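You operate a simulated robot arm through the tools that you are given. There is no shell and no other tool.

The job below is to be done with a simulated robot arm. You get a single attempt, and the scene is never put back.

## Task
Put things in order on the top of the bench by the tall stack. At the end: the blue relay from the top of the bench by the tall stack is on the brown carton (marked "BEARINGS"); the white green-band jar (marked "GREASE") from the top of the bench by the tall stack stands where the black sensor (marked "THREE LEFT") stood; the orange reflector block stands where the white square reflector stood; the black sensor from the top of the bench by the tall stack stands on top of the beige block; the white square reflector from the top of the bench by the tall stack stands where the white green-band jar stood; whatever was shut is shut again. Leave all else as you found it, and nothing knocked over.

The check looks at the end state, three seconds after you hand in, the way a careful person would. Anything else that was tipped, shoved, dropped, spilled or broken makes it a failure.

## Robot
A 6-joint arm with a two-finger parallel gripper, fixed in place. Base frame: the origin is at the foot of the arm, x ahead of it, y to its left, z up; the work surface is at about z = 0. Readings come in m, degrees, newtons and seconds.
With the tool pointing down near the work surface it reaches from about 0.12 to 0.5 m from the base axis. Its first joint turns from -72.0 to 72.0 degrees. Payload 0.65 kg.
The TCP is the grasp point between the finger pads, 0.025 m short of the fingertips. In the tool frame z runs along the fingers and y along their closing line. Largest opening 0.076 m; finger width 0.018, thickness 0.01; the body of the gripper, 0.036 by 0.078 m, starts 0.045 m behind the TCP.
Orientation is told as [roll, pitch, yaw] about the base's x, y, z axes, in that order, counted from this pose: with the fingers straight down and closing along the base's y, the tool's x points along the base's -x, its y along +y and its z along -z.

## Interface
- The arm moves only by the tool drive_tool. Its argument "moves" is a list of rows, each a list of 3 entries, a list of its own where there are three numbers: the gripper command, from -1 (shut) to 1 (fully open), values between in proportion, then the shift along the tool's x, y, z in units of 100 mm (1.0 is 100 mm), then the turn, a rotation vector about the tool's x, y, z in units of 120 degrees (1.0 is 120 degrees). In form: [[gripper, [x, y, z], [rx, ry, rz]], ...]. A call has 1 to 20 rows; each row is the pose to reach, as a shift and turn from the pose commanded when the call began, along the tool's axes at that moment. A call with a number of a shift or a turn outside -1 to 1 is refused whole. A row lasts 0.2 s, in which the tool goes at most 0.05 m and 8.6 degrees; a call with a longer step from one row to the next is refused whole, and so is a gripper value outside its range. Where a pose cannot be reached the arm comes as near as it can. A force on the tool above 40 N (or 10 N above the force at the start of the call, whichever is more), or a blocked arm, ends the call early, and 0.2 s more pass. The fingers move at their own pace (about 0.108 m/s each) and stop on an object; they squeeze with about 34 N. The grip force told is the motor's: it shows also when the fingers shut on nothing. Time passes only in rows, and 0.2 s behind the last, so rows that repeat a pose let the fingers close. The reply holds the time, the measured pose of the TCP, the force on the tool along the base axes, the opening and the grip force, in the units named above and with some noise, with the torque about the TCP (base axes, N m) and any sound that the robot's microphone picked up, and new pictures: "views" is both (left out), scene, wrist or none.
- Cameras (640 x 400 px; columns grow to the right, rows downward): "scene" is fixed at [0.0617, 0.2769, 0.404]; the picture's right is [-0.71, -0.70, 0.00], its down [-0.40, 0.40, -0.82] and it looks along [0.58, -0.59, -0.57] (base axes); focal length 214 px, centre (320, 200). "wrist" rides on the gripper at [0.058, 0.011, -0.081] in the tool frame; the picture's right is [-0.18, 0.98, 0.00], its down [-0.75, -0.14, -0.64] and it looks along [-0.63, -0.12, 0.77] (tool axes); focal length 243 px, centre (320, 200). There is no depth. A picture from a camera that has moved, and an enlarged one, comes with that camera's place and axes in the base frame and with its lens.
- enlarge(camera, box): a new picture of the part [left, top, right, bottom] of that camera's present view, enlarged. No time passes.
- finish_job(): hands the job in; it is judged then, once.

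Places have to be worked out from the pictures, the camera data and where the tool is seen. Open the gripper and draw the arm clear of the work before you hand the job in, unless the task says otherwise.

The tools are called after ">>>" as a command line: name --argument value ..., lists and objects as JSON in quotes. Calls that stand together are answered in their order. drive_tool: Moves the arm, as the interface text tells. Its arguments: {"type":"object","properties":{"moves":{"type":"array","items":{"type":"array"}},"views":{"type":"string","enum":["both","scene","wrist","none"]}},"required":["moves"]} The other tools are called the same way: enlarge (camera, box) takes an enlarged picture of a part of a camera's view; finish_job () hands the job in.

At the start:

```text
time_s: 0.0
ee_pos: [0.2806, 0.0088, 0.3395]
orientation: [0.0, -0.1, 0.0]
wrist_force: [0.2, 0.2, 0.5]
ft_torque: [0.03, 0.0, -0.01]
width: 0.0761
grip_force: 0.1
```

scene: 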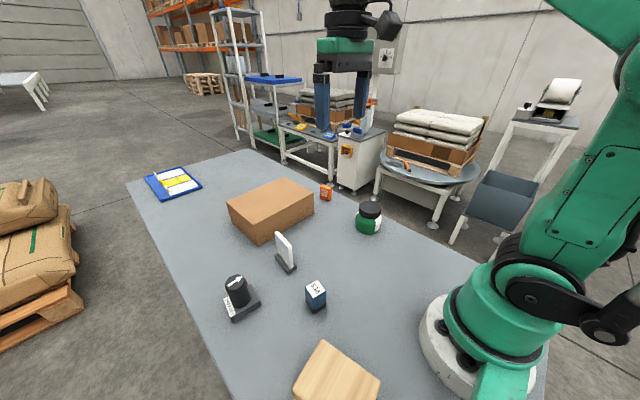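
wrist: 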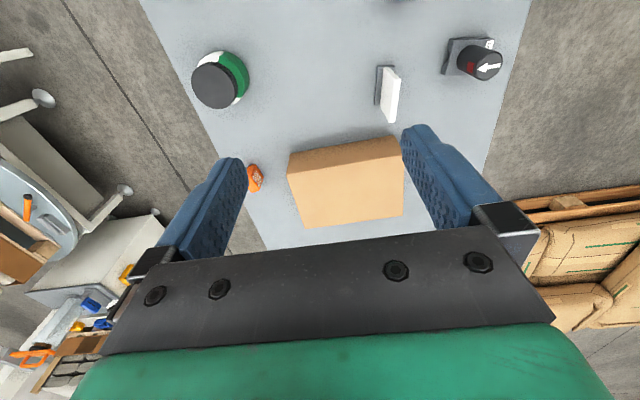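

I begin by looking closer at the objects on the bench, without moving the arm.

>>> enlarge --camera "scene" --box '[200, 160, 400, 285]'

>>> enlarge --camera "scene" --box '[200, 260, 400, 400]'

>>> enlarge --camera "wrist" --box '[160, 0, 540, 240]'

>>> enlarge --camera "scene" --box '[120, 60, 440, 260]'

```text
3.20 times, centred on (300, 222) of scene
camera zoom: at [0.0617, 0.2769, 0.404], right [-0.71, -0.7, 0.0], down [-0.4, 0.4, -0.82], along [0.58, -0.59, -0.57], focal length 686 px, centre (384, 128)
```

zoom: 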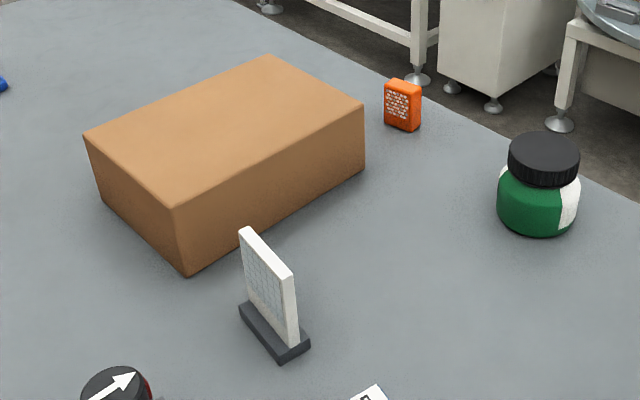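

```text
2.86 times, centred on (300, 330) of scene
camera zoom: at [0.0617, 0.2769, 0.404], right [-0.71, -0.7, 0.0], down [-0.4, 0.4, -0.82], along [0.58, -0.59, -0.57], focal length 613 px, centre (377, -171)
```

zoom: 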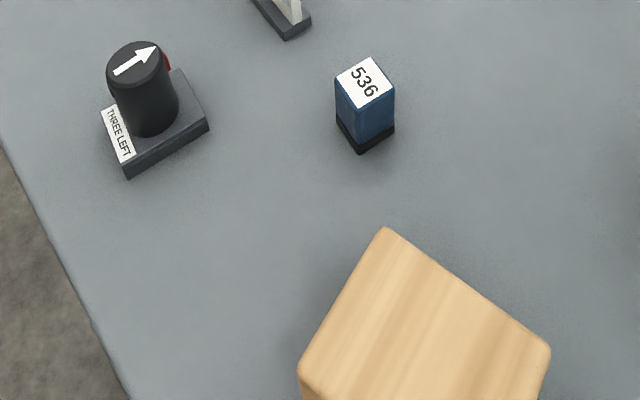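

```text
1.67 times, centred on (350, 120) of wrist
camera zoom: at [0.2218, 0.0198, 0.4189], right [0.18, 0.98, 0.0], down [0.75, -0.14, 0.64], along [0.63, -0.12, -0.76], focal length 404 px, centre (270, 333)
```

zoom: 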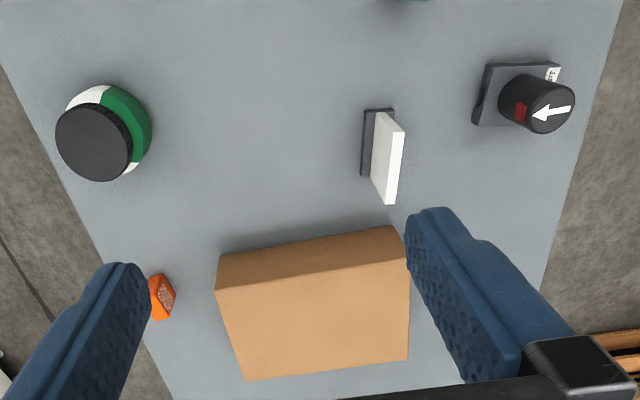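

```text
2.00 times, centred on (280, 160) of scene
camera zoom: at [0.0617, 0.2769, 0.404], right [-0.71, -0.7, 0.0], down [-0.4, 0.4, -0.82], along [0.58, -0.59, -0.57], focal length 429 px, centre (400, 280)
```

zoom: 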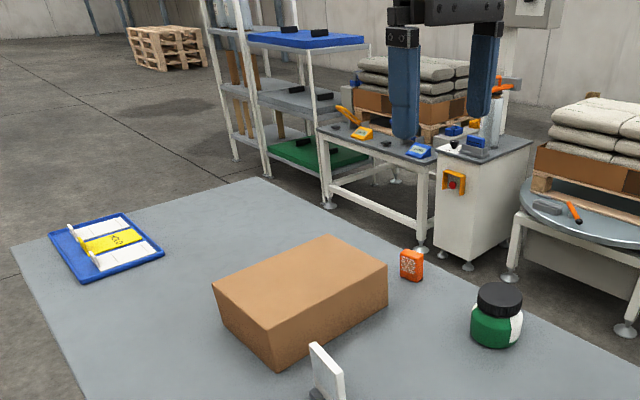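

The bench holds six things I can place. The relay is near (0.228, 0.117), the sensor near (0.327, 0.219), the white reflector near (0.346, 0.099) and the jar near (0.284, -0.141). The orange block is near (0.465, -0.16), and the carton spans about x 0.437–0.571, y -0.08–0.115 with its top at z≈0.071. I go above the relay first, turned about -14° to match it, to see it closer.

>>> drive_tool --moves '[[1, [0.13, 0.25, 0.25], [0, 0, 0.03]], [1, [0.26, 0.5, 0.5], [0, 0, 0.06]], [1, [0.39, 0.75, 0.75], [0, 0, 0.09]], [1, [0.526, 1.0, 1.0], [0, 0, 0.117]], [1, [0.526, 1.0, 1.0], [0, 0, 0.117]]]' --views "both"

```text
time_s: 1.2
ee_pos: [0.2275, 0.1109, 0.2381]
orientation: [0.1, -0.2, -14.0]
wrist_force: [-0.2, 0.4, 0.7]
ft_torque: [-0.02, 0.01, -0.01]
width: 0.0758
grip_force: 0.1
camera wrist: at [0.1716, 0.1354, 0.3186], right [0.42, 0.91, 0.0], down [0.69, -0.32, 0.64], along [0.59, -0.27, -0.77], focal length 243 px, centre (320, 200)
```

scene: 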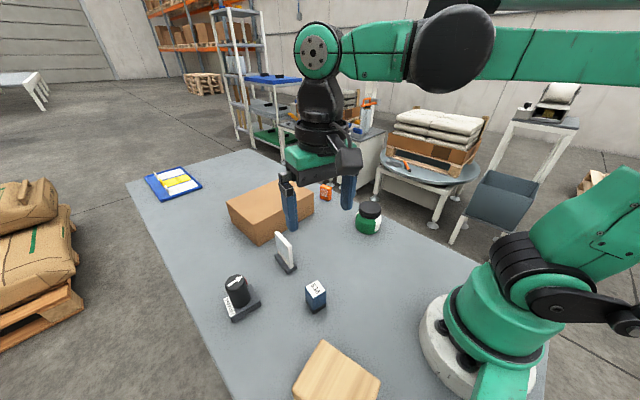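
wrist: 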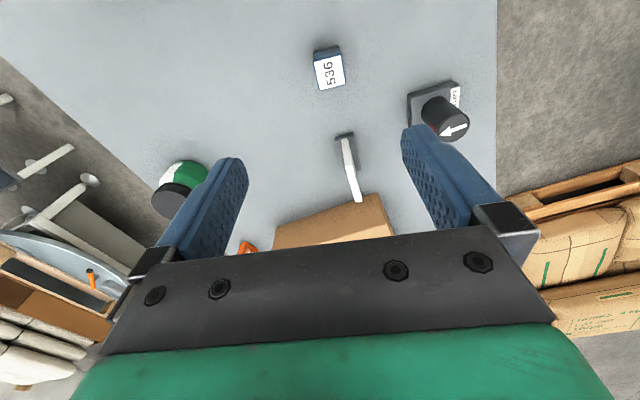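

The relay is seen ahead and between the fingers; I enlarge to fix its centre and yaw.

>>> enlarge --camera "wrist" --box '[280, 30, 380, 110]'

>>> enlarge --camera "wrist" --box '[300, 60, 500, 220]'

```text
5.00 times, centred on (330, 70) of wrist
camera zoom: at [0.1716, 0.1354, 0.3186], right [0.42, 0.91, 0.0], down [0.69, -0.32, 0.64], along [0.59, -0.27, -0.77], focal length 1213 px, centre (270, 850)
```

zoom: 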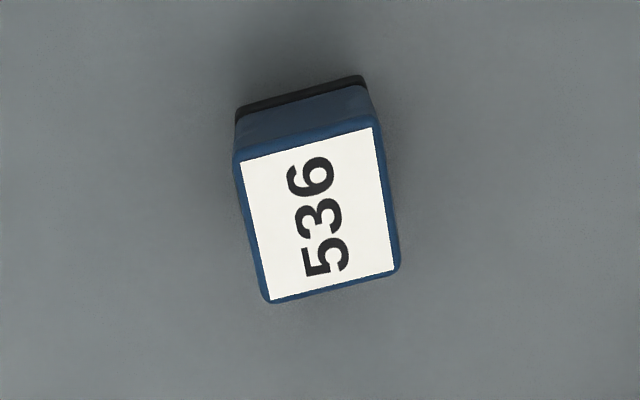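

```text
2.50 times, centred on (400, 140) of wrist
camera zoom: at [0.1716, 0.1354, 0.3186], right [0.42, 0.91, 0.0], down [0.69, -0.32, 0.64], along [0.59, -0.27, -0.77], focal length 606 px, centre (120, 350)
```

zoom: 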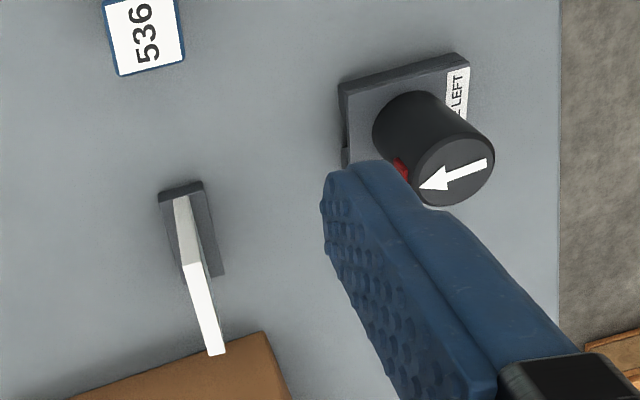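

The relay top's centre comes out at (0.229, 0.118), about 28 mm square with yaw about -13.5°. I shift 7 mm sideways and drop 100 mm, then look again.

>>> drive_tool --moves '[[1, [0.006, 0.076, 0.3], [0, 0, 0]], [1, [0.006, 0.076, 0.6], [0, 0, 0]], [1, [0.006, 0.076, 0.9], [0, 0, 0]], [1, [0.006, 0.076, 1.0], [0, 0, 0]], [1, [0.006, 0.076, 1.0], [0, 0, 0]]]' --views "both"

```text
time_s: 2.4
ee_pos: [0.2288, 0.1157, 0.1387]
orientation: [0.1, -0.1, -14.0]
wrist_force: [0.8, -0.9, 0.0]
ft_torque: [-0.03, 0.0, -0.04]
width: 0.076
grip_force: 0.0
camera wrist: at [0.1745, 0.1415, 0.2195], right [0.42, 0.91, 0.0], down [0.7, -0.32, 0.64], along [0.59, -0.27, -0.77], focal length 243 px, centre (320, 200)
```

scene: 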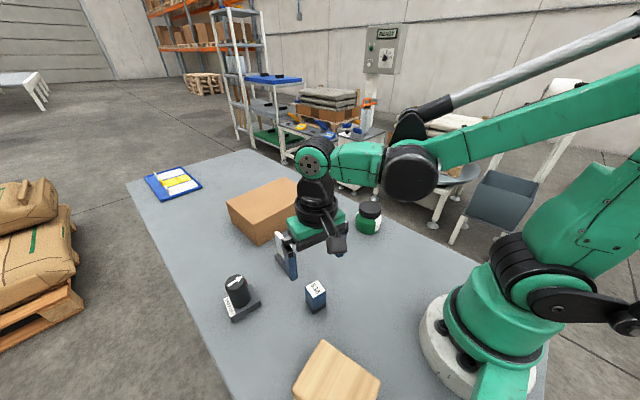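
wrist: 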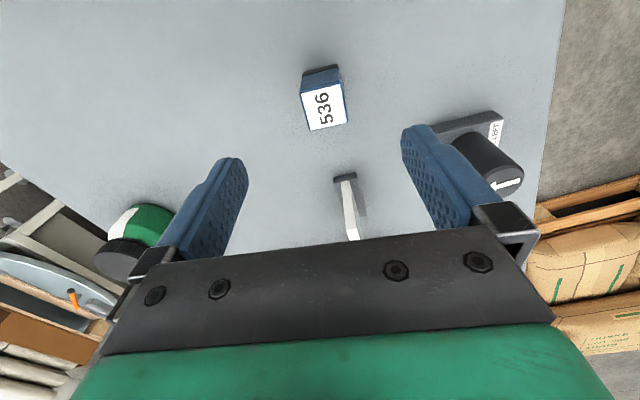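

I enlarge the relay again from this height to fix where it sits between the fingers.

>>> enlarge --camera "wrist" --box '[220, 40, 420, 180]'

```text
2.86 times, centred on (320, 110) of wrist
camera zoom: at [0.1745, 0.1415, 0.2195], right [0.42, 0.91, 0.0], down [0.7, -0.32, 0.64], along [0.59, -0.27, -0.77], focal length 693 px, centre (320, 457)
```

zoom: 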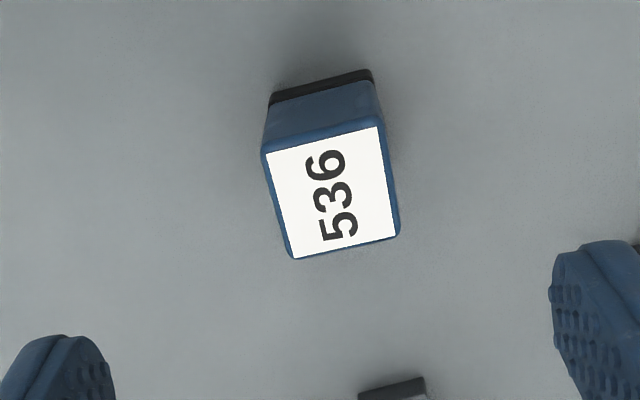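

The relay is about 3.5 mm to the tool's +y side, so I correct for that and descend around it.

>>> drive_tool --moves '[[1, [0.004, 0.034, 0.25], [0, 0, 0]], [1, [0.004, 0.034, 0.5], [0, 0, 0]], [1, [0.004, 0.034, 0.7], [0, 0, 0]], [1, [0.004, 0.034, 0.85], [0, 0, 0]], [1, [0.004, 0.034, 1.0], [0, 0, 0]], [1, [0.004, 0.034, 1.0], [0, 0, 0]]]' --views "both"

```text
time_s: 3.8
ee_pos: [0.2303, 0.1205, 0.0393]
orientation: [0.0, -0.1, -14.0]
wrist_force: [0.5, -0.1, -0.2]
ft_torque: [-0.01, 0.01, -0.03]
width: 0.0757
grip_force: 0.0
camera wrist: at [0.1755, 0.1448, 0.1187], right [0.42, 0.91, 0.0], down [0.7, -0.32, 0.64], along [0.59, -0.27, -0.77], focal length 243 px, centre (320, 200)
```

scene: 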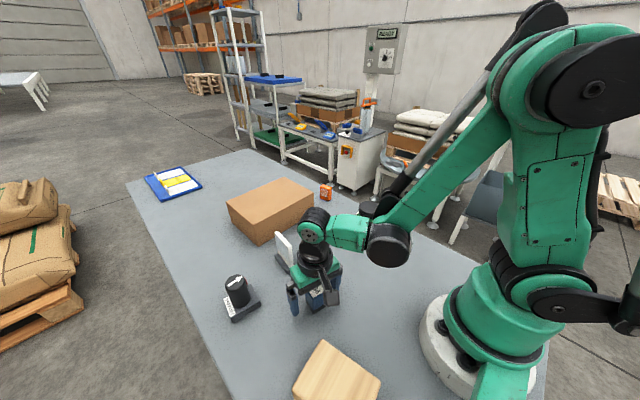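
wrist: 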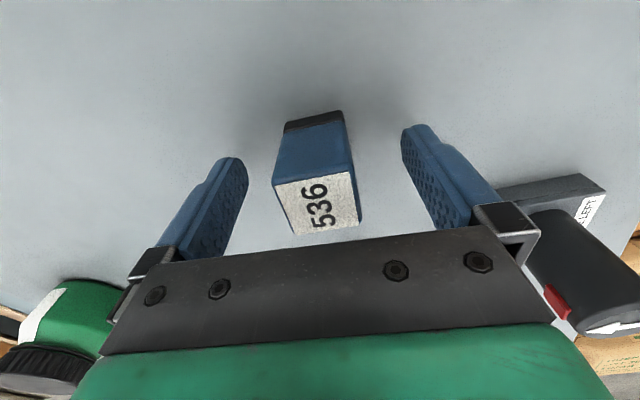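

The relay sits centred between the fingers. I lower 7 mm and close on it.

>>> drive_tool --moves '[[1, [0, 0, 0.07], [0, 0, 0]], [1, [0, 0, 0.07], [0, 0, 0]], [-1, [0, 0, 0.07], [0, 0, 0]], [-1, [0, 0, 0.07], [0, 0, 0]], [-1, [0, 0, 0.07], [0, 0, 0]], [-1, [0, 0, 0.07], [0, 0, 0]]]' --views "wrist"

```text
time_s: 5.2
ee_pos: [0.2301, 0.1198, 0.0317]
orientation: [0.1, -0.1, -14.1]
wrist_force: [0.0, 0.4, -0.4]
ft_torque: [-0.01, 0.04, 0.0]
width: 0.0296
grip_force: 33.9
camera wrist: at [0.1754, 0.1447, 0.1119], right [0.42, 0.91, 0.0], down [0.7, -0.32, 0.64], along [0.59, -0.27, -0.77], focal length 243 px, centre (320, 200)
```

wrist: 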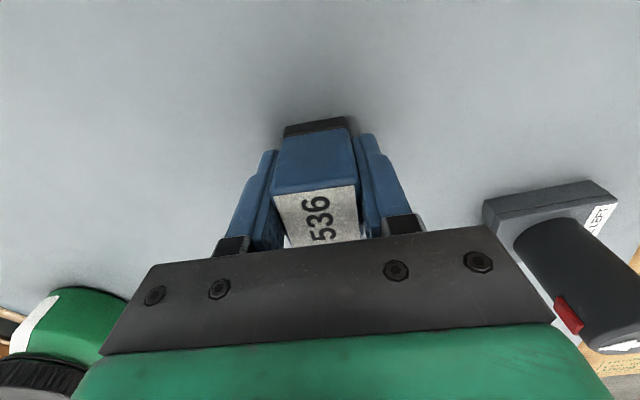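

The relay is held (width 29.6 mm). I lift it straight up 100 mm.

>>> drive_tool --moves '[[-1, [0, 0, -0.1], [0, 0, 0]], [-1, [0, 0, -0.3], [0, 0, 0]], [-1, [0, 0, -0.55], [0, 0, 0]], [-1, [0, 0, -0.8], [0, 0, 0]], [-1, [0, 0, -1.0], [0, 0, 0]], [-1, [0, 0, -1.0], [0, 0, 0]]]' --views "wrist"

```text
time_s: 6.6
ee_pos: [0.2292, 0.1204, 0.1325]
orientation: [0.1, -0.1, -14.0]
wrist_force: [-0.2, 0.8, 0.1]
ft_torque: [0.0, 0.0, 0.02]
width: 0.0293
grip_force: 34.0
camera wrist: at [0.1753, 0.145, 0.2122], right [0.42, 0.91, 0.0], down [0.7, -0.32, 0.64], along [0.59, -0.27, -0.77], focal length 243 px, centre (320, 200)
```

wrist: 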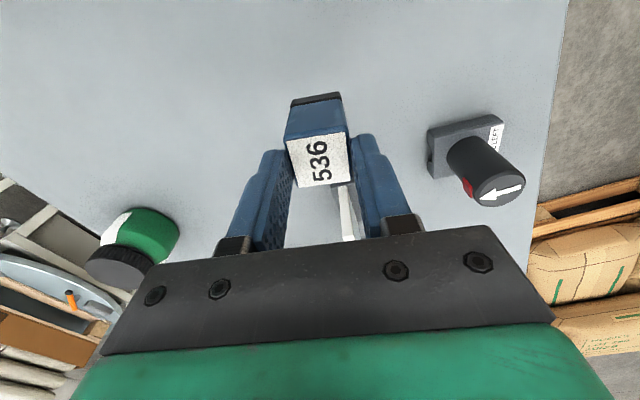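

In the wrist view the relay now sits lower in the fingers than when I gripped it, so it may have slid. I check with enlarged views before going on.

>>> enlarge --camera "wrist" --box '[220, 70, 420, 250]'

>>> enlarge --camera "scene" --box '[240, 160, 400, 340]'

```text
2.22 times, centred on (320, 160) of wrist
camera zoom: at [0.1753, 0.145, 0.2122], right [0.42, 0.91, 0.0], down [0.7, -0.32, 0.64], along [0.59, -0.27, -0.77], focal length 539 px, centre (320, 289)
```

zoom: 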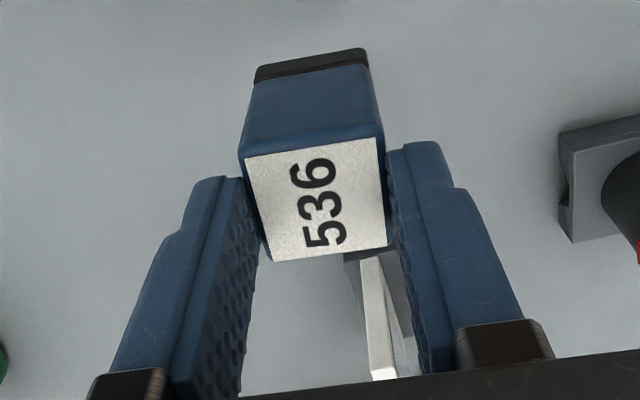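

```text
2.22 times, centred on (320, 250) of scene
camera zoom: at [0.0617, 0.2769, 0.404], right [-0.71, -0.7, 0.0], down [-0.4, 0.4, -0.82], along [0.58, -0.59, -0.57], focal length 477 px, centre (320, 89)
```

zoom: 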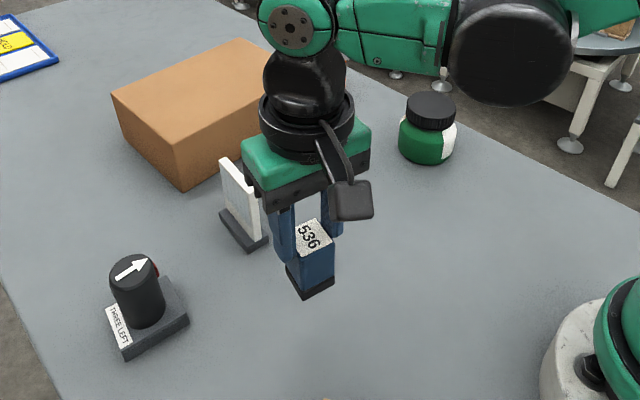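

The relay has slid about 33 mm down and hangs in the fingertips, so it's slippery. I lower it back towards the bench now, before it can fall.

>>> drive_tool --moves '[[-1, [0, 0, 0.15], [0, 0, 0]], [-1, [0, 0, 0.35], [0, 0, 0]], [-1, [0, 0, 0.5], [0, 0, 0]], [-1, [0, 0, 0.6], [0, 0, 0]]]' --views "both"

```text
time_s: 7.6
ee_pos: [0.2295, 0.1207, 0.0717]
orientation: [0.2, -0.1, -14.1]
wrist_force: [0.2, 0.4, -0.3]
ft_torque: [-0.01, -0.02, 0.0]
width: 0.0289
grip_force: 34.9
camera wrist: at [0.1755, 0.1448, 0.1512], right [0.42, 0.91, 0.0], down [0.7, -0.32, 0.64], along [0.59, -0.27, -0.77], focal length 243 px, centre (320, 200)
```

scene: 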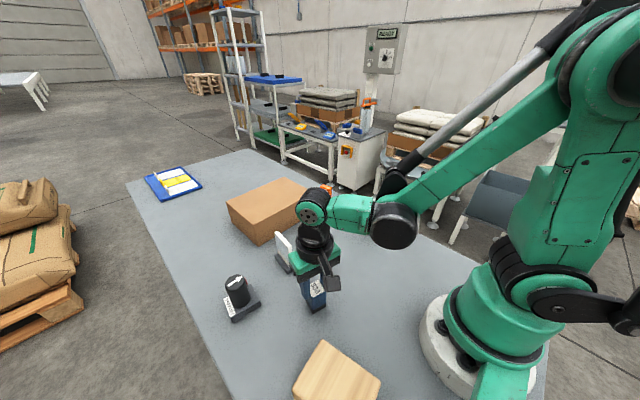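
wrist: 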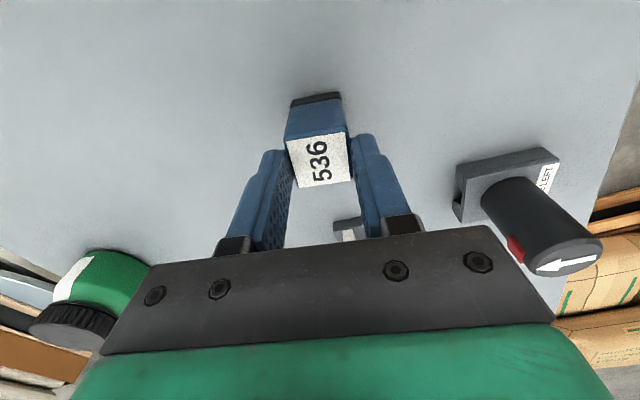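

The relay hasn't slid any further since (same place in the wrist picture). I set it down gently, still gripped.

>>> drive_tool --moves '[[-1, [0, 0, 0.03], [0, 0, 0]], [-1, [0, 0, 0.06], [0, 0, 0]], [-1, [0, 0, 0.08], [0, 0, 0]], [-1, [0, 0, 0.08], [0, 0, 0]]]' --views "both"

```text
time_s: 8.6
ee_pos: [0.2304, 0.1199, 0.0637]
orientation: [0.1, -0.1, -14.0]
wrist_force: [-2.8, -0.1, 24.3]
ft_torque: [-0.03, 0.14, -0.05]
width: 0.029
grip_force: 34.3
camera wrist: at [0.1755, 0.1449, 0.1436], right [0.42, 0.91, 0.0], down [0.7, -0.32, 0.64], along [0.59, -0.27, -0.77], focal length 243 px, centre (320, 200)
```

scene: 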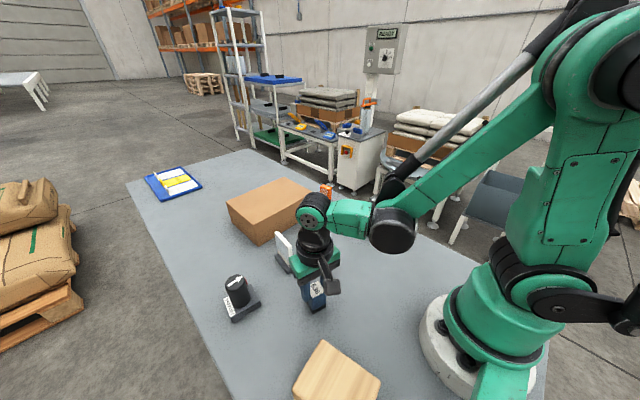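
wrist: 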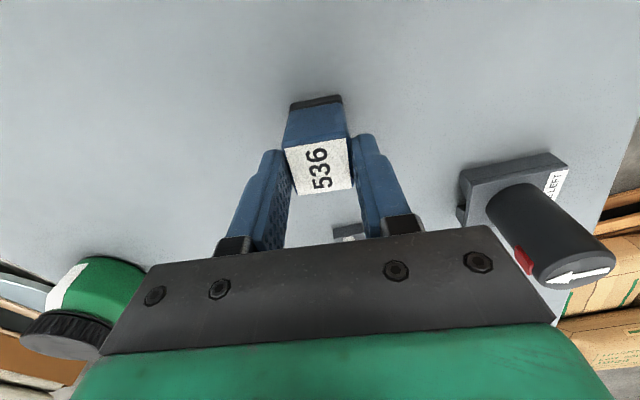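

On touching the bench the force rose to 24 N without the relay moving in the fingers, so the grip itself is good. Something must have held the relay down at first. I open, go down again to grip lower, and close.

>>> drive_tool --moves '[[-1, [0, 0, -0.02], [0, 0, 0]], [1, [0, 0, -0.02], [0, 0, 0]], [1, [0, 0, -0.02], [0, 0, 0]], [1, [0, 0, 0.1], [0, 0, 0]], [1, [0, 0, 0.22], [0, 0, 0]], [1, [0, 0, 0.32], [0, 0, 0]], [1, [0, 0, 0.32], [0, 0, 0]]]' --views "both"

```text
time_s: 10.2
ee_pos: [0.2307, 0.1207, 0.0322]
orientation: [0.1, -0.1, -14.0]
wrist_force: [0.9, -0.3, 0.6]
ft_torque: [0.02, -0.01, -0.02]
width: 0.0761
grip_force: 0.1
camera wrist: at [0.1757, 0.1448, 0.1114], right [0.42, 0.91, 0.0], down [0.7, -0.32, 0.64], along [0.59, -0.27, -0.77], focal length 243 px, centre (320, 200)
```

scene: 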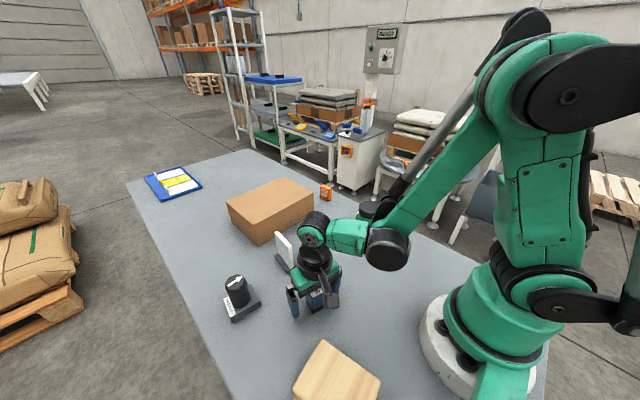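
wrist: 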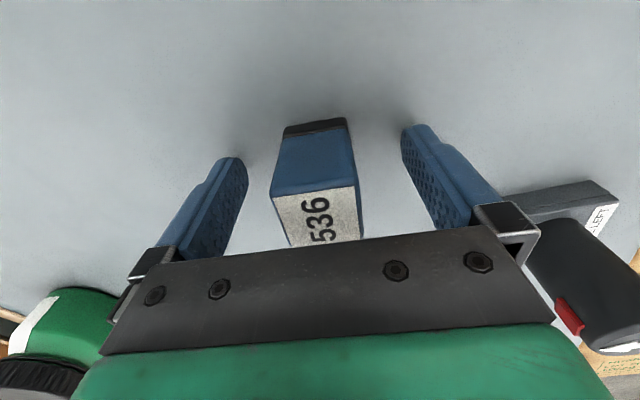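

The relay stands upright on the bench where it was. I close on it and lift only 5 mm slowly, watching the force for anything holding it down.

>>> drive_tool --moves '[[-1, [0, 0, 0], [0, 0, 0]], [-1, [0, 0, 0], [0, 0, 0]], [-1, [0, 0, 0], [0, 0, 0]], [-1, [0, 0, 0], [0, 0, 0]], [-1, [0, 0, -0.02], [0, 0, 0]], [-1, [0, 0, -0.05], [0, 0, 0]]]' --views "wrist"

```text
time_s: 11.6
ee_pos: [0.2288, 0.1209, 0.0357]
orientation: [0.1, -0.1, -13.8]
wrist_force: [-0.2, -0.5, -1.6]
ft_torque: [0.0, -0.01, -0.02]
width: 0.0294
grip_force: 34.2
camera wrist: at [0.1756, 0.1451, 0.1163], right [0.42, 0.91, 0.0], down [0.7, -0.32, 0.64], along [0.59, -0.27, -0.77], focal length 243 px, centre (320, 200)
```

wrist: 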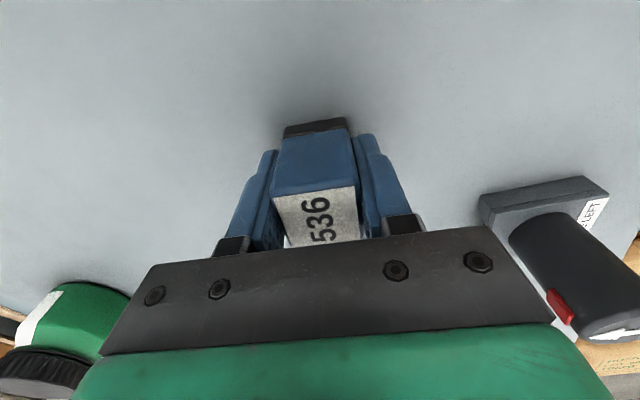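

After a small lift the relay looks unmoved in the fingers and the load is only about -1.6 N. I lift another 20 mm gently and check again.

>>> drive_tool --moves '[[-1, [0, 0, -0.04], [0, 0, 0]], [-1, [0, 0, -0.08], [0, 0, 0]], [-1, [0, 0, -0.14], [0, 0, 0]], [-1, [0, 0, -0.2], [0, 0, 0]]]' --views "both"

```text
time_s: 12.6
ee_pos: [0.2289, 0.1209, 0.0564]
orientation: [0.1, -0.1, -14.0]
wrist_force: [0.3, 0.2, -0.4]
ft_torque: [0.01, 0.01, -0.03]
width: 0.0296
grip_force: 34.0
camera wrist: at [0.1757, 0.1453, 0.1369], right [0.42, 0.91, 0.0], down [0.7, -0.32, 0.64], along [0.59, -0.27, -0.77], focal length 243 px, centre (320, 200)
```

scene: 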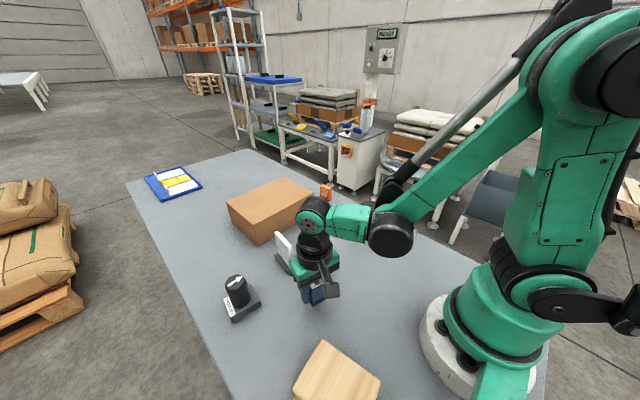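
wrist: 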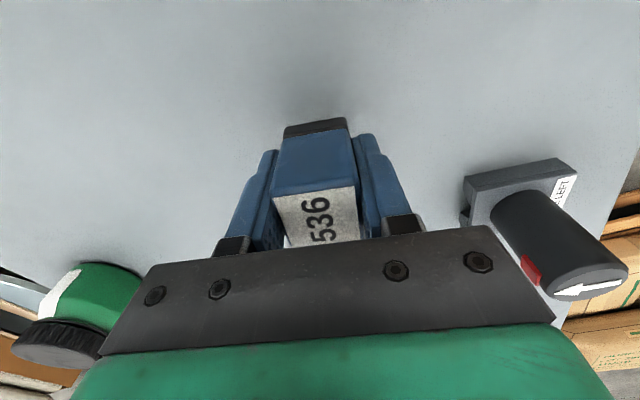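

The relay is now held without sliding. I lift it further, at the same gentle pace, to about z 0.15.

>>> drive_tool --moves '[[-1, [0, 0, -0.08], [0, 0, 0]], [-1, [0, 0, -0.2], [0, 0, 0]], [-1, [0, 0, -0.35], [0, 0, 0]], [-1, [0, 0, -0.5], [0, 0, 0]], [-1, [0, 0, -0.65], [0, 0, 0]], [-1, [0, 0, -0.8], [0, 0, 0]], [-1, [0, 0, -0.92], [0, 0, 0]], [-1, [0, 0, -1.0], [0, 0, 0]]]' --views "wrist"

```text
time_s: 14.4
ee_pos: [0.2294, 0.1203, 0.1562]
orientation: [0.1, -0.1, -14.0]
wrist_force: [-0.8, 0.1, -0.9]
ft_torque: [-0.01, 0.02, -0.01]
width: 0.0293
grip_force: 33.9
camera wrist: at [0.1757, 0.1448, 0.2367], right [0.42, 0.91, 0.0], down [0.7, -0.32, 0.64], along [0.59, -0.27, -0.77], focal length 243 px, centre (320, 200)
```

wrist: 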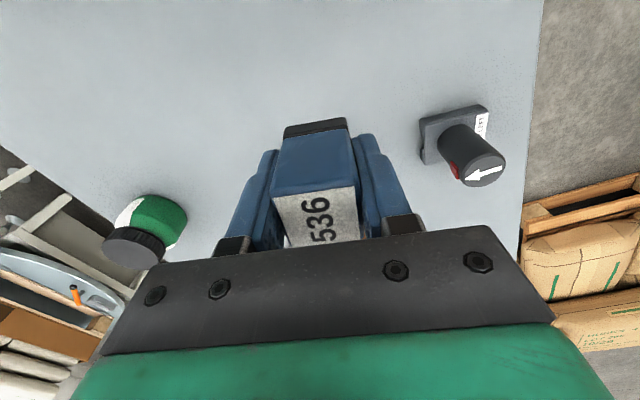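

The relay is steady at z 0.156. I carry it forwards towards the carton, 100 mm along the tool's -x.

>>> drive_tool --moves '[[-1, [-0.08, -0.01, 0], [0, 0, 0]], [-1, [-0.22, -0.024, 0], [0, 0, 0]], [-1, [-0.4, -0.043, 0], [0, 0, 0]], [-1, [-0.6, -0.064, 0], [0, 0, 0]], [-1, [-0.8, -0.085, 0], [0, 0, 0]], [-1, [-0.92, -0.1, 0], [0, 0, 0]], [-1, [-1.0, -0.107, 0], [0, 0, 0]]]' --views "wrist"

>>> drive_tool --moves '[[-1, [-0.08, -0.01, 0], [0, 0, 0]], [-1, [-0.22, -0.024, 0], [0, 0, 0]], [-1, [-0.4, -0.043, 0], [0, 0, 0]], [-1, [-0.6, -0.064, 0], [0, 0, 0]], [-1, [-0.8, -0.085, 0], [0, 0, 0]], [-1, [-0.92, -0.1, 0], [0, 0, 0]], [-1, [-1.0, -0.107, 0], [0, 0, 0]]]' --views "both"

```text
time_s: 16.0
ee_pos: [0.3254, 0.0854, 0.1572]
orientation: [0.1, -0.1, -14.0]
wrist_force: [0.3, 0.1, -0.5]
ft_torque: [-0.03, -0.02, 0.0]
width: 0.0294
grip_force: 33.9
camera wrist: at [0.2707, 0.1104, 0.2369], right [0.42, 0.91, 0.0], down [0.7, -0.32, 0.64], along [0.59, -0.27, -0.77], focal length 243 px, centre (320, 200)
```

wrist: 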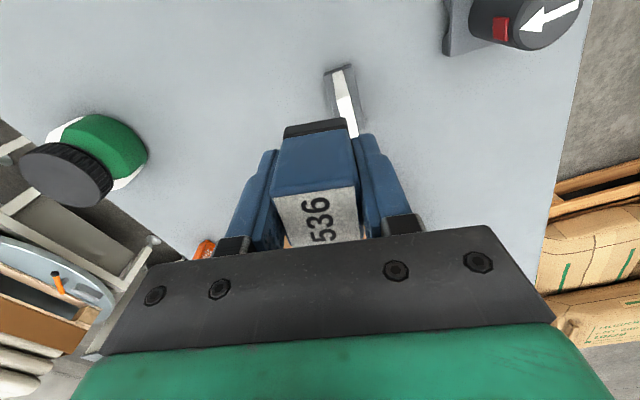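

```text
time_s: 17.6
ee_pos: [0.4185, 0.0505, 0.1578]
orientation: [0.0, -0.1, -14.2]
wrist_force: [0.0, 0.5, -0.6]
ft_torque: [0.0, -0.03, 0.04]
width: 0.0296
grip_force: 34.0
camera wrist: at [0.3637, 0.0748, 0.2378], right [0.42, 0.91, 0.0], down [0.7, -0.32, 0.64], along [0.59, -0.27, -0.77], focal length 243 px, centre (320, 200)
```

scene: 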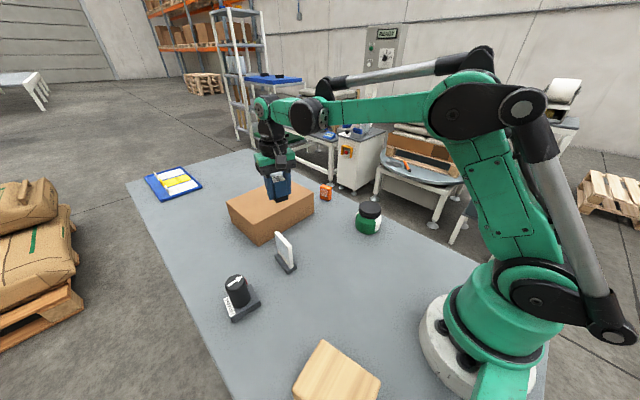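
wrist: 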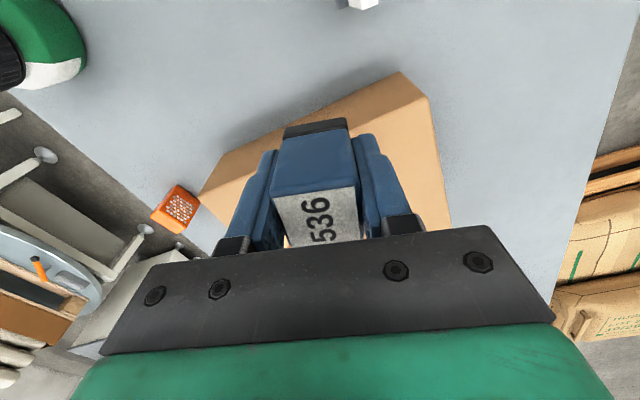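

The relay is over the carton's near edge. I move 62 mm further in and turn the yaw back to 0 to line up with the carton.

>>> drive_tool --moves '[[-1, [-0.08, -0.01, 0], [0, 0, -0.02]], [-1, [-0.22, -0.024, 0], [0, 0, -0.05]], [-1, [-0.38, -0.04, 0], [0, 0, -0.08]], [-1, [-0.52, -0.055, 0], [0, 0, -0.1]], [-1, [-0.62, -0.065, 0], [0, 0, -0.117]], [-1, [-0.62, -0.065, 0], [0, 0, -0.117]]]' --views "both"

```text
time_s: 19.0
ee_pos: [0.478, 0.0283, 0.1575]
orientation: [-0.1, -0.1, 0.1]
wrist_force: [0.4, -1.2, -1.5]
ft_torque: [-0.03, -0.02, 0.04]
width: 0.0291
grip_force: 33.9
camera wrist: at [0.4187, 0.0402, 0.2372], right [0.18, 0.98, 0.0], down [0.75, -0.14, 0.64], along [0.63, -0.12, -0.76], focal length 243 px, centre (320, 200)
```

scene: 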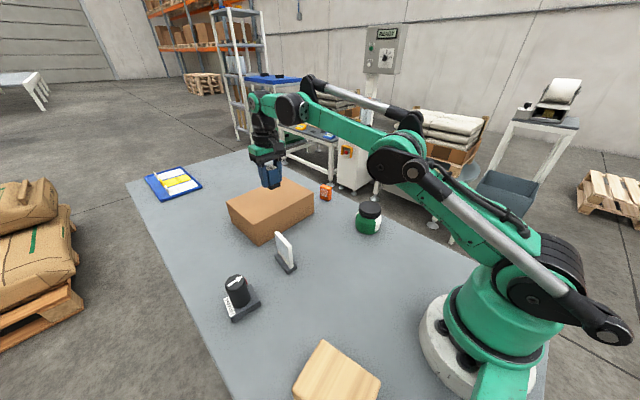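
wrist: 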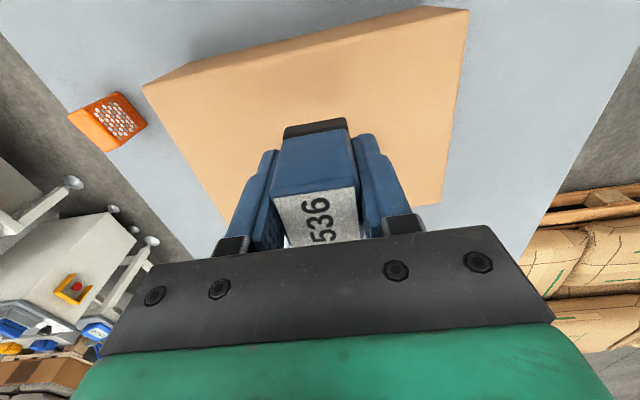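

The carton's top outline puts its near edge at x≈0.440 and its far edge at x≈0.575. The relay at (0.478, 0.028) is therefore fully over it. I lower to just above the expected top at z≈0.071.

>>> drive_tool --moves '[[-1, [0, 0, 0.1], [0, 0, 0]], [-1, [0, 0, 0.25], [0, 0, 0]], [-1, [0, 0, 0.37], [0, 0, 0]], [-1, [0, 0, 0.45], [0, 0, 0]], [-1, [0, 0, 0.49], [0, 0, 0]], [-1, [0, 0, 0.5], [0, 0, 0]]]' --views "both"

```text
time_s: 20.4
ee_pos: [0.478, 0.0307, 0.1067]
orientation: [0.0, -0.1, 0.0]
wrist_force: [0.0, 0.1, 0.0]
ft_torque: [-0.03, -0.02, 0.02]
width: 0.0294
grip_force: 33.9
camera wrist: at [0.4187, 0.0404, 0.187], right [0.18, 0.98, 0.0], down [0.75, -0.14, 0.64], along [0.63, -0.12, -0.76], focal length 243 px, centre (320, 200)
```

scene: 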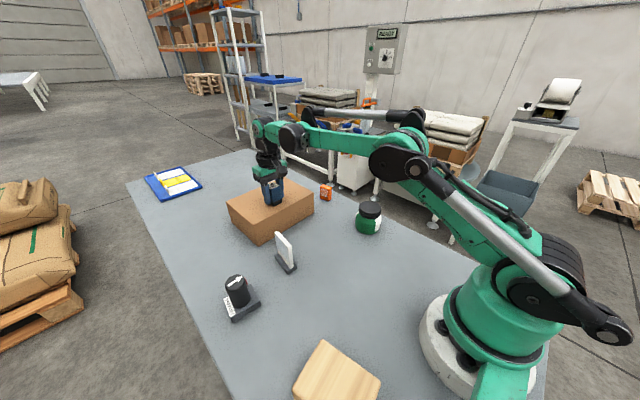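
wrist: 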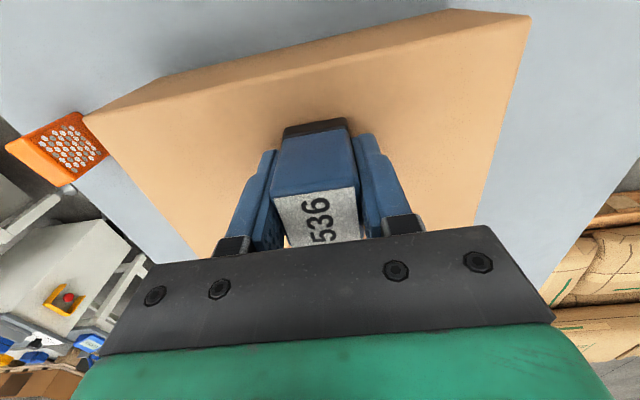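

No contact yet (force ≈ 0). I go on down in 1 mm steps to find the carton's top.

>>> drive_tool --moves '[[-1, [0, 0, 0.01], [0, 0, 0]], [-1, [0, 0, 0.02], [0, 0, 0]], [-1, [0, 0, 0.03], [0, 0, 0]]]' --views "none"

```text
time_s: 21.2
ee_pos: [0.4775, 0.0299, 0.1041]
orientation: [0.0, -0.1, -0.1]
wrist_force: [-0.2, -0.4, 26.7]
ft_torque: [-0.05, 0.0, 0.0]
width: 0.03
grip_force: 34.6
```

Contact with the carton at z≈0.104 (26.7 N). I ease off 1 mm, then open the fingers and check that the relay stands.

>>> drive_tool --moves '[[-1, [0, 0, -0.012], [0, 0, 0]], [-1, [0, 0, -0.012], [0, 0, 0]], [0, [0, 0, -0.012], [0, 0, 0]], [1, [0, 0, -0.012], [0, 0, 0]], [1, [0, 0, -0.012], [0, 0, 0]]]' --views "wrist"

```text
time_s: 22.4
ee_pos: [0.478, 0.0298, 0.1053]
orientation: [-0.1, -0.1, -0.1]
wrist_force: [0.0, 0.0, -0.5]
ft_torque: [0.0, 0.01, -0.01]
width: 0.076
grip_force: 0.0
camera wrist: at [0.4189, 0.0406, 0.1851], right [0.18, 0.98, 0.0], down [0.75, -0.14, 0.64], along [0.63, -0.12, -0.76], focal length 243 px, centre (320, 200)
```

wrist: 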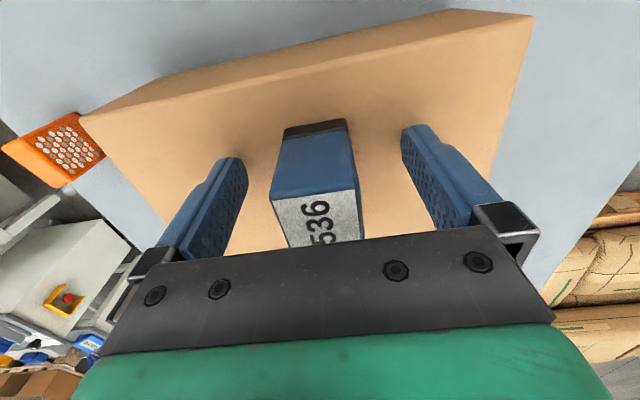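

The relay stands upright on the carton. I rise 100 mm straight up before moving to the sensor.

>>> drive_tool --moves '[[1, [0, 0, -0.2], [0, 0, 0]], [1, [0, 0, -0.5], [0, 0, 0]], [1, [0, 0, -0.8], [0, 0, 0]], [1, [0, 0, -1.0], [0, 0, 0]]]' --views "none"

>>> drive_tool --moves '[[1, [0.3, 0.25, -0.1], [0, 0, 0]], [1, [0.6, 0.5, -0.2], [0, 0, 0]], [1, [0.85, 0.8, -0.2], [0, 0, 0]], [1, [1.0, 1.0, -0.2], [0, 0, 0]]]' --views "none"

>>> drive_tool --moves '[[1, [0.15, 0.25, 0], [0, 0, 0.03]], [1, [0.3, 0.5, 0], [0, 0, 0.06]], [1, [0.45, 0.75, 0], [0, 0, 0.075]], [1, [0.52, 0.85, 0], [0, 0, 0.075]], [1, [0.52, 0.85, 0], [0, 0, 0.075]]]' --views "both"

```text
time_s: 23.4
ee_pos: [0.4637, 0.03, 0.1981]
orientation: [0.0, -0.1, -0.1]
wrist_force: [-0.3, 0.0, 0.1]
ft_torque: [-0.01, 0.0, 0.03]
width: 0.0761
grip_force: 0.1
out of reach, approached as far as the arm can: row 3, 4
```

```text
time_s: 24.4
ee_pos: [0.3616, 0.1283, 0.2188]
orientation: [-0.1, -0.1, 0.1]
wrist_force: [-0.2, -0.8, 0.2]
ft_torque: [0.0, 0.01, 0.02]
width: 0.0759
grip_force: 0.0
```

```text
time_s: 25.6
ee_pos: [0.3105, 0.2145, 0.2192]
orientation: [0.1, -0.2, -9.1]
wrist_force: [-0.4, -0.5, 0.5]
ft_torque: [-0.01, 0.01, 0.0]
width: 0.0762
grip_force: 0.1
camera wrist: at [0.254, 0.2328, 0.2991], right [0.34, 0.94, 0.0], down [0.72, -0.26, 0.64], along [0.61, -0.21, -0.77], focal length 243 px, centre (320, 200)
```

scene: 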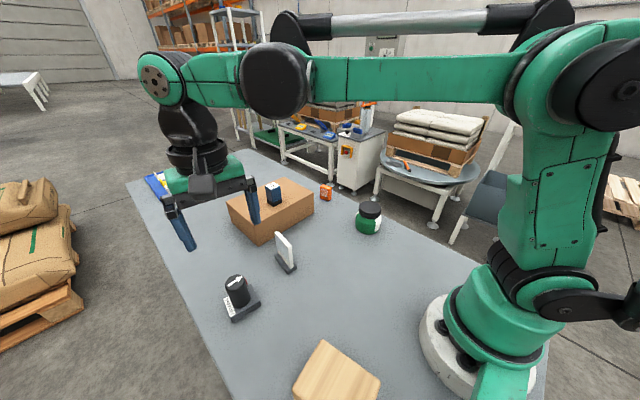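
wrist: 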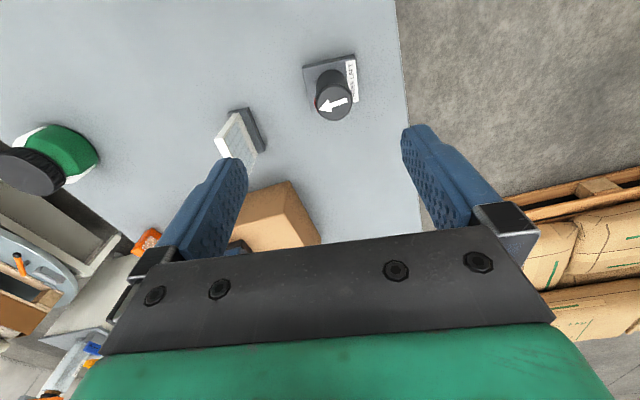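

The relay is seen upright on the carton. Now I enlarge the sensor from here to fix its place and yaw.

>>> enlarge --camera "wrist" --box '[280, 35, 380, 135]'

>>> enlarge --camera "scene" --box '[190, 240, 330, 340]'

```text
4.00 times, centred on (330, 85) of wrist
camera zoom: at [0.254, 0.2328, 0.2991], right [0.34, 0.94, 0.0], down [0.72, -0.26, 0.64], along [0.61, -0.21, -0.77], focal length 970 px, centre (280, 660)
```

zoom: 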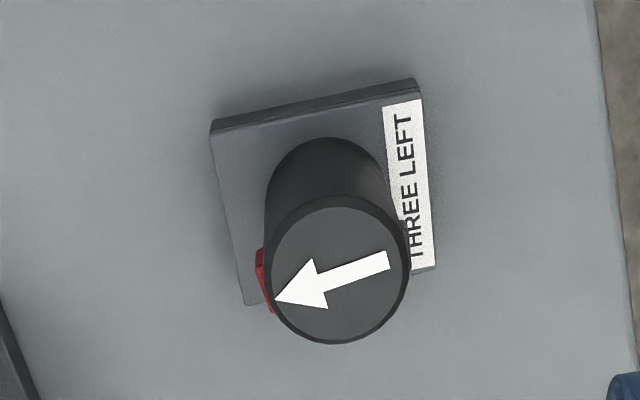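

```text
4.00 times, centred on (260, 290) of scene
camera zoom: at [0.0617, 0.2769, 0.404], right [-0.71, -0.7, 0.0], down [-0.4, 0.4, -0.82], along [0.58, -0.59, -0.57], focal length 858 px, centre (560, -160)
```

zoom: 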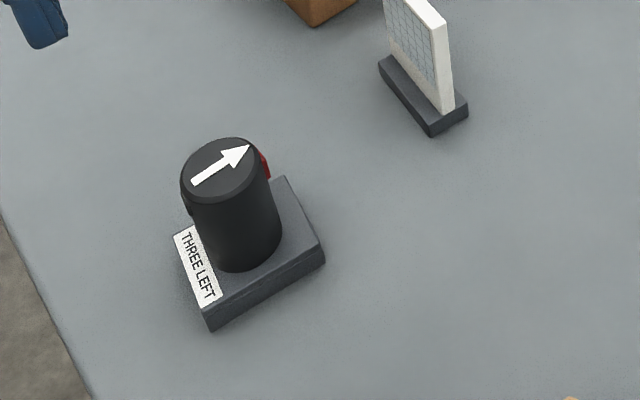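

The sensor's base is about 47×54 mm with yaw about -10°, centred at (0.328, 0.2195). A 32 mm cylinder stands at its middle, with a red lens on the -y side. I'll grip the cylinder along x, clear of the lens, so I turn the tool to yaw +80° above it.

>>> drive_tool --moves '[[1, [-0.02, 0.01, 0], [0, 0, -0.067]], [1, [-0.04, 0.02, 0], [0, 0, -0.135]], [1, [-0.06, 0.03, 0], [0, 0, -0.202]], [1, [-0.08, 0.04, 0], [0, 0, -0.27]], [1, [-0.1, 0.05, 0], [0, 0, -0.337]], [1, [-0.12, 0.06, 0], [0, 0, -0.405]], [1, [-0.14, 0.07, 0], [0, 0, -0.472]], [1, [-0.16, 0.08, 0], [0, 0, -0.54]], [1, [-0.169, 0.085, 0], [0, 0, -0.607]], [1, [-0.169, 0.085, 0], [0, 0, -0.675]], [1, [-0.169, 0.085, 0], [0, 0, -0.742]], [1, [-0.169, 0.085, 0], [0, 0, -0.742]]]' --views "both"

```text
time_s: 28.2
ee_pos: [0.329, 0.2187, 0.22]
orientation: [-0.1, 0.0, 80.2]
wrist_force: [-0.6, 0.3, -0.8]
ft_torque: [0.02, -0.01, -0.02]
width: 0.0761
grip_force: 0.1
camera wrist: at [0.3081, 0.1639, 0.2991], right [-0.94, 0.35, 0.0], down [0.27, 0.72, 0.64], along [0.23, 0.6, -0.76], focal length 243 px, centre (320, 200)
```

scene: 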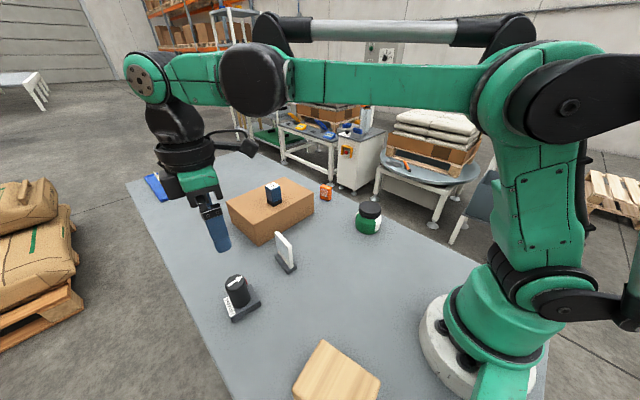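
wrist: 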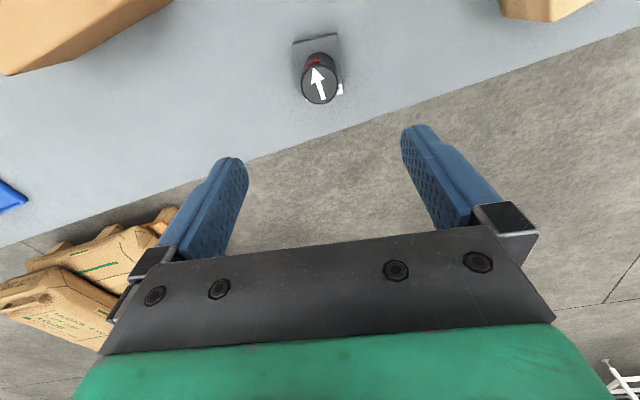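

The sensor is nearly centred under the tool, within about 2 mm. I descend 100 mm and look again.

>>> drive_tool --moves '[[1, [-0.02, 0, 0.25], [0, 0, 0]], [1, [-0.02, 0, 0.55], [0, 0, 0]], [1, [-0.02, 0, 0.85], [0, 0, 0]], [1, [-0.02, 0, 1.0], [0, 0, 0]], [1, [-0.02, 0, 1.0], [0, 0, 0]]]' --views "wrist"

>>> enlarge --camera "wrist" --box '[220, 40, 420, 200]'

```text
time_s: 29.4
ee_pos: [0.3295, 0.2213, 0.1202]
orientation: [-0.1, -0.2, 80.1]
wrist_force: [0.1, 0.0, 0.1]
ft_torque: [0.04, 0.0, -0.02]
width: 0.0762
grip_force: 0.1
camera wrist: at [0.3078, 0.1661, 0.1993], right [-0.94, 0.35, 0.0], down [0.27, 0.72, 0.64], along [0.23, 0.6, -0.76], focal length 243 px, centre (320, 200)
```

wrist: 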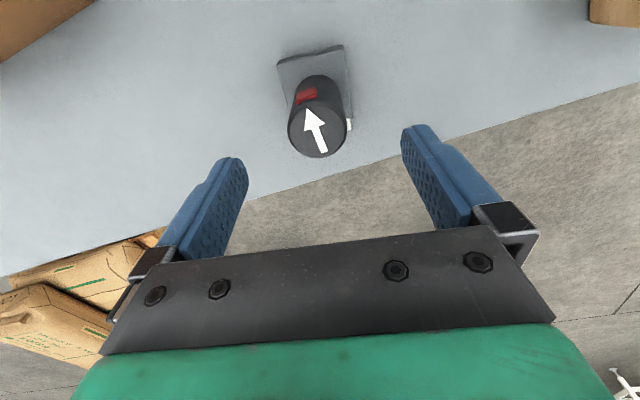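

```text
2.50 times, centred on (320, 120) of wrist
camera zoom: at [0.3078, 0.1661, 0.1993], right [-0.94, 0.35, 0.0], down [0.27, 0.72, 0.64], along [0.23, 0.6, -0.76], focal length 606 px, centre (320, 400)
```

zoom: 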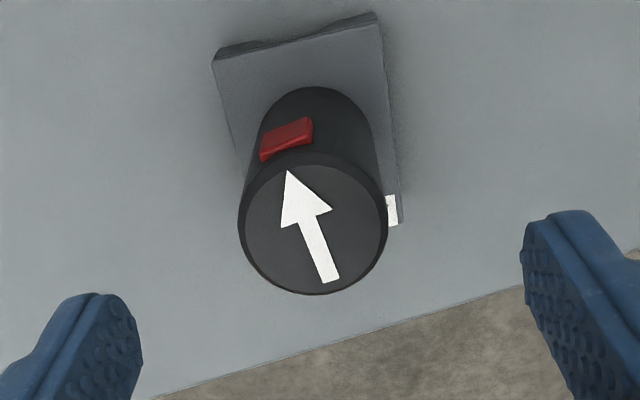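

Still within 2 mm. I descend 70 mm so the pads span the cylinder, with tips at z≈0.025 and clear of the sensor's base.

>>> drive_tool --moves '[[1, [0.015, -0.01, 0.2], [0, 0, 0]], [1, [0.015, -0.01, 0.4], [0, 0, 0]], [1, [0.015, -0.01, 0.58], [0, 0, 0]], [1, [0.015, -0.01, 0.7], [0, 0, 0]], [1, [0.015, -0.01, 0.7], [0, 0, 0]]]' --views "both"

```text
time_s: 30.6
ee_pos: [0.3305, 0.2188, 0.0483]
orientation: [-0.1, -0.1, 80.2]
wrist_force: [0.0, 0.1, -0.1]
ft_torque: [0.0, 0.02, 0.0]
width: 0.0759
grip_force: 0.0
camera wrist: at [0.3095, 0.1637, 0.1288], right [-0.94, 0.35, 0.0], down [0.27, 0.72, 0.64], along [0.23, 0.6, -0.76], focal length 243 px, centre (320, 200)
```

scene: 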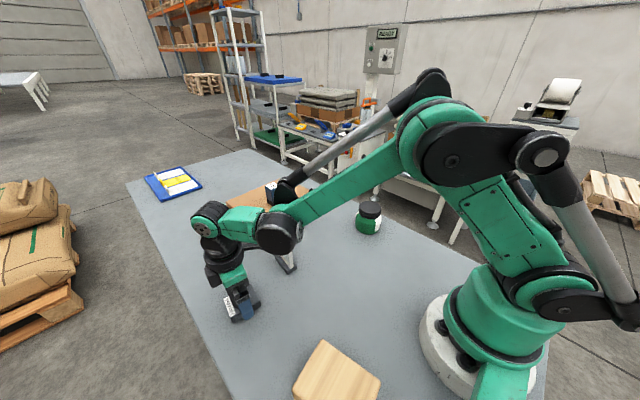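
wrist: 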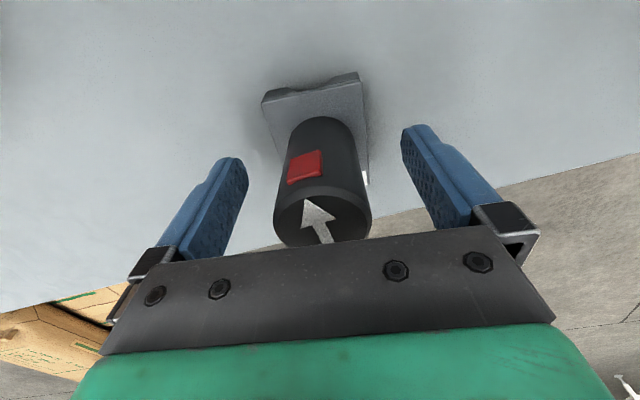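

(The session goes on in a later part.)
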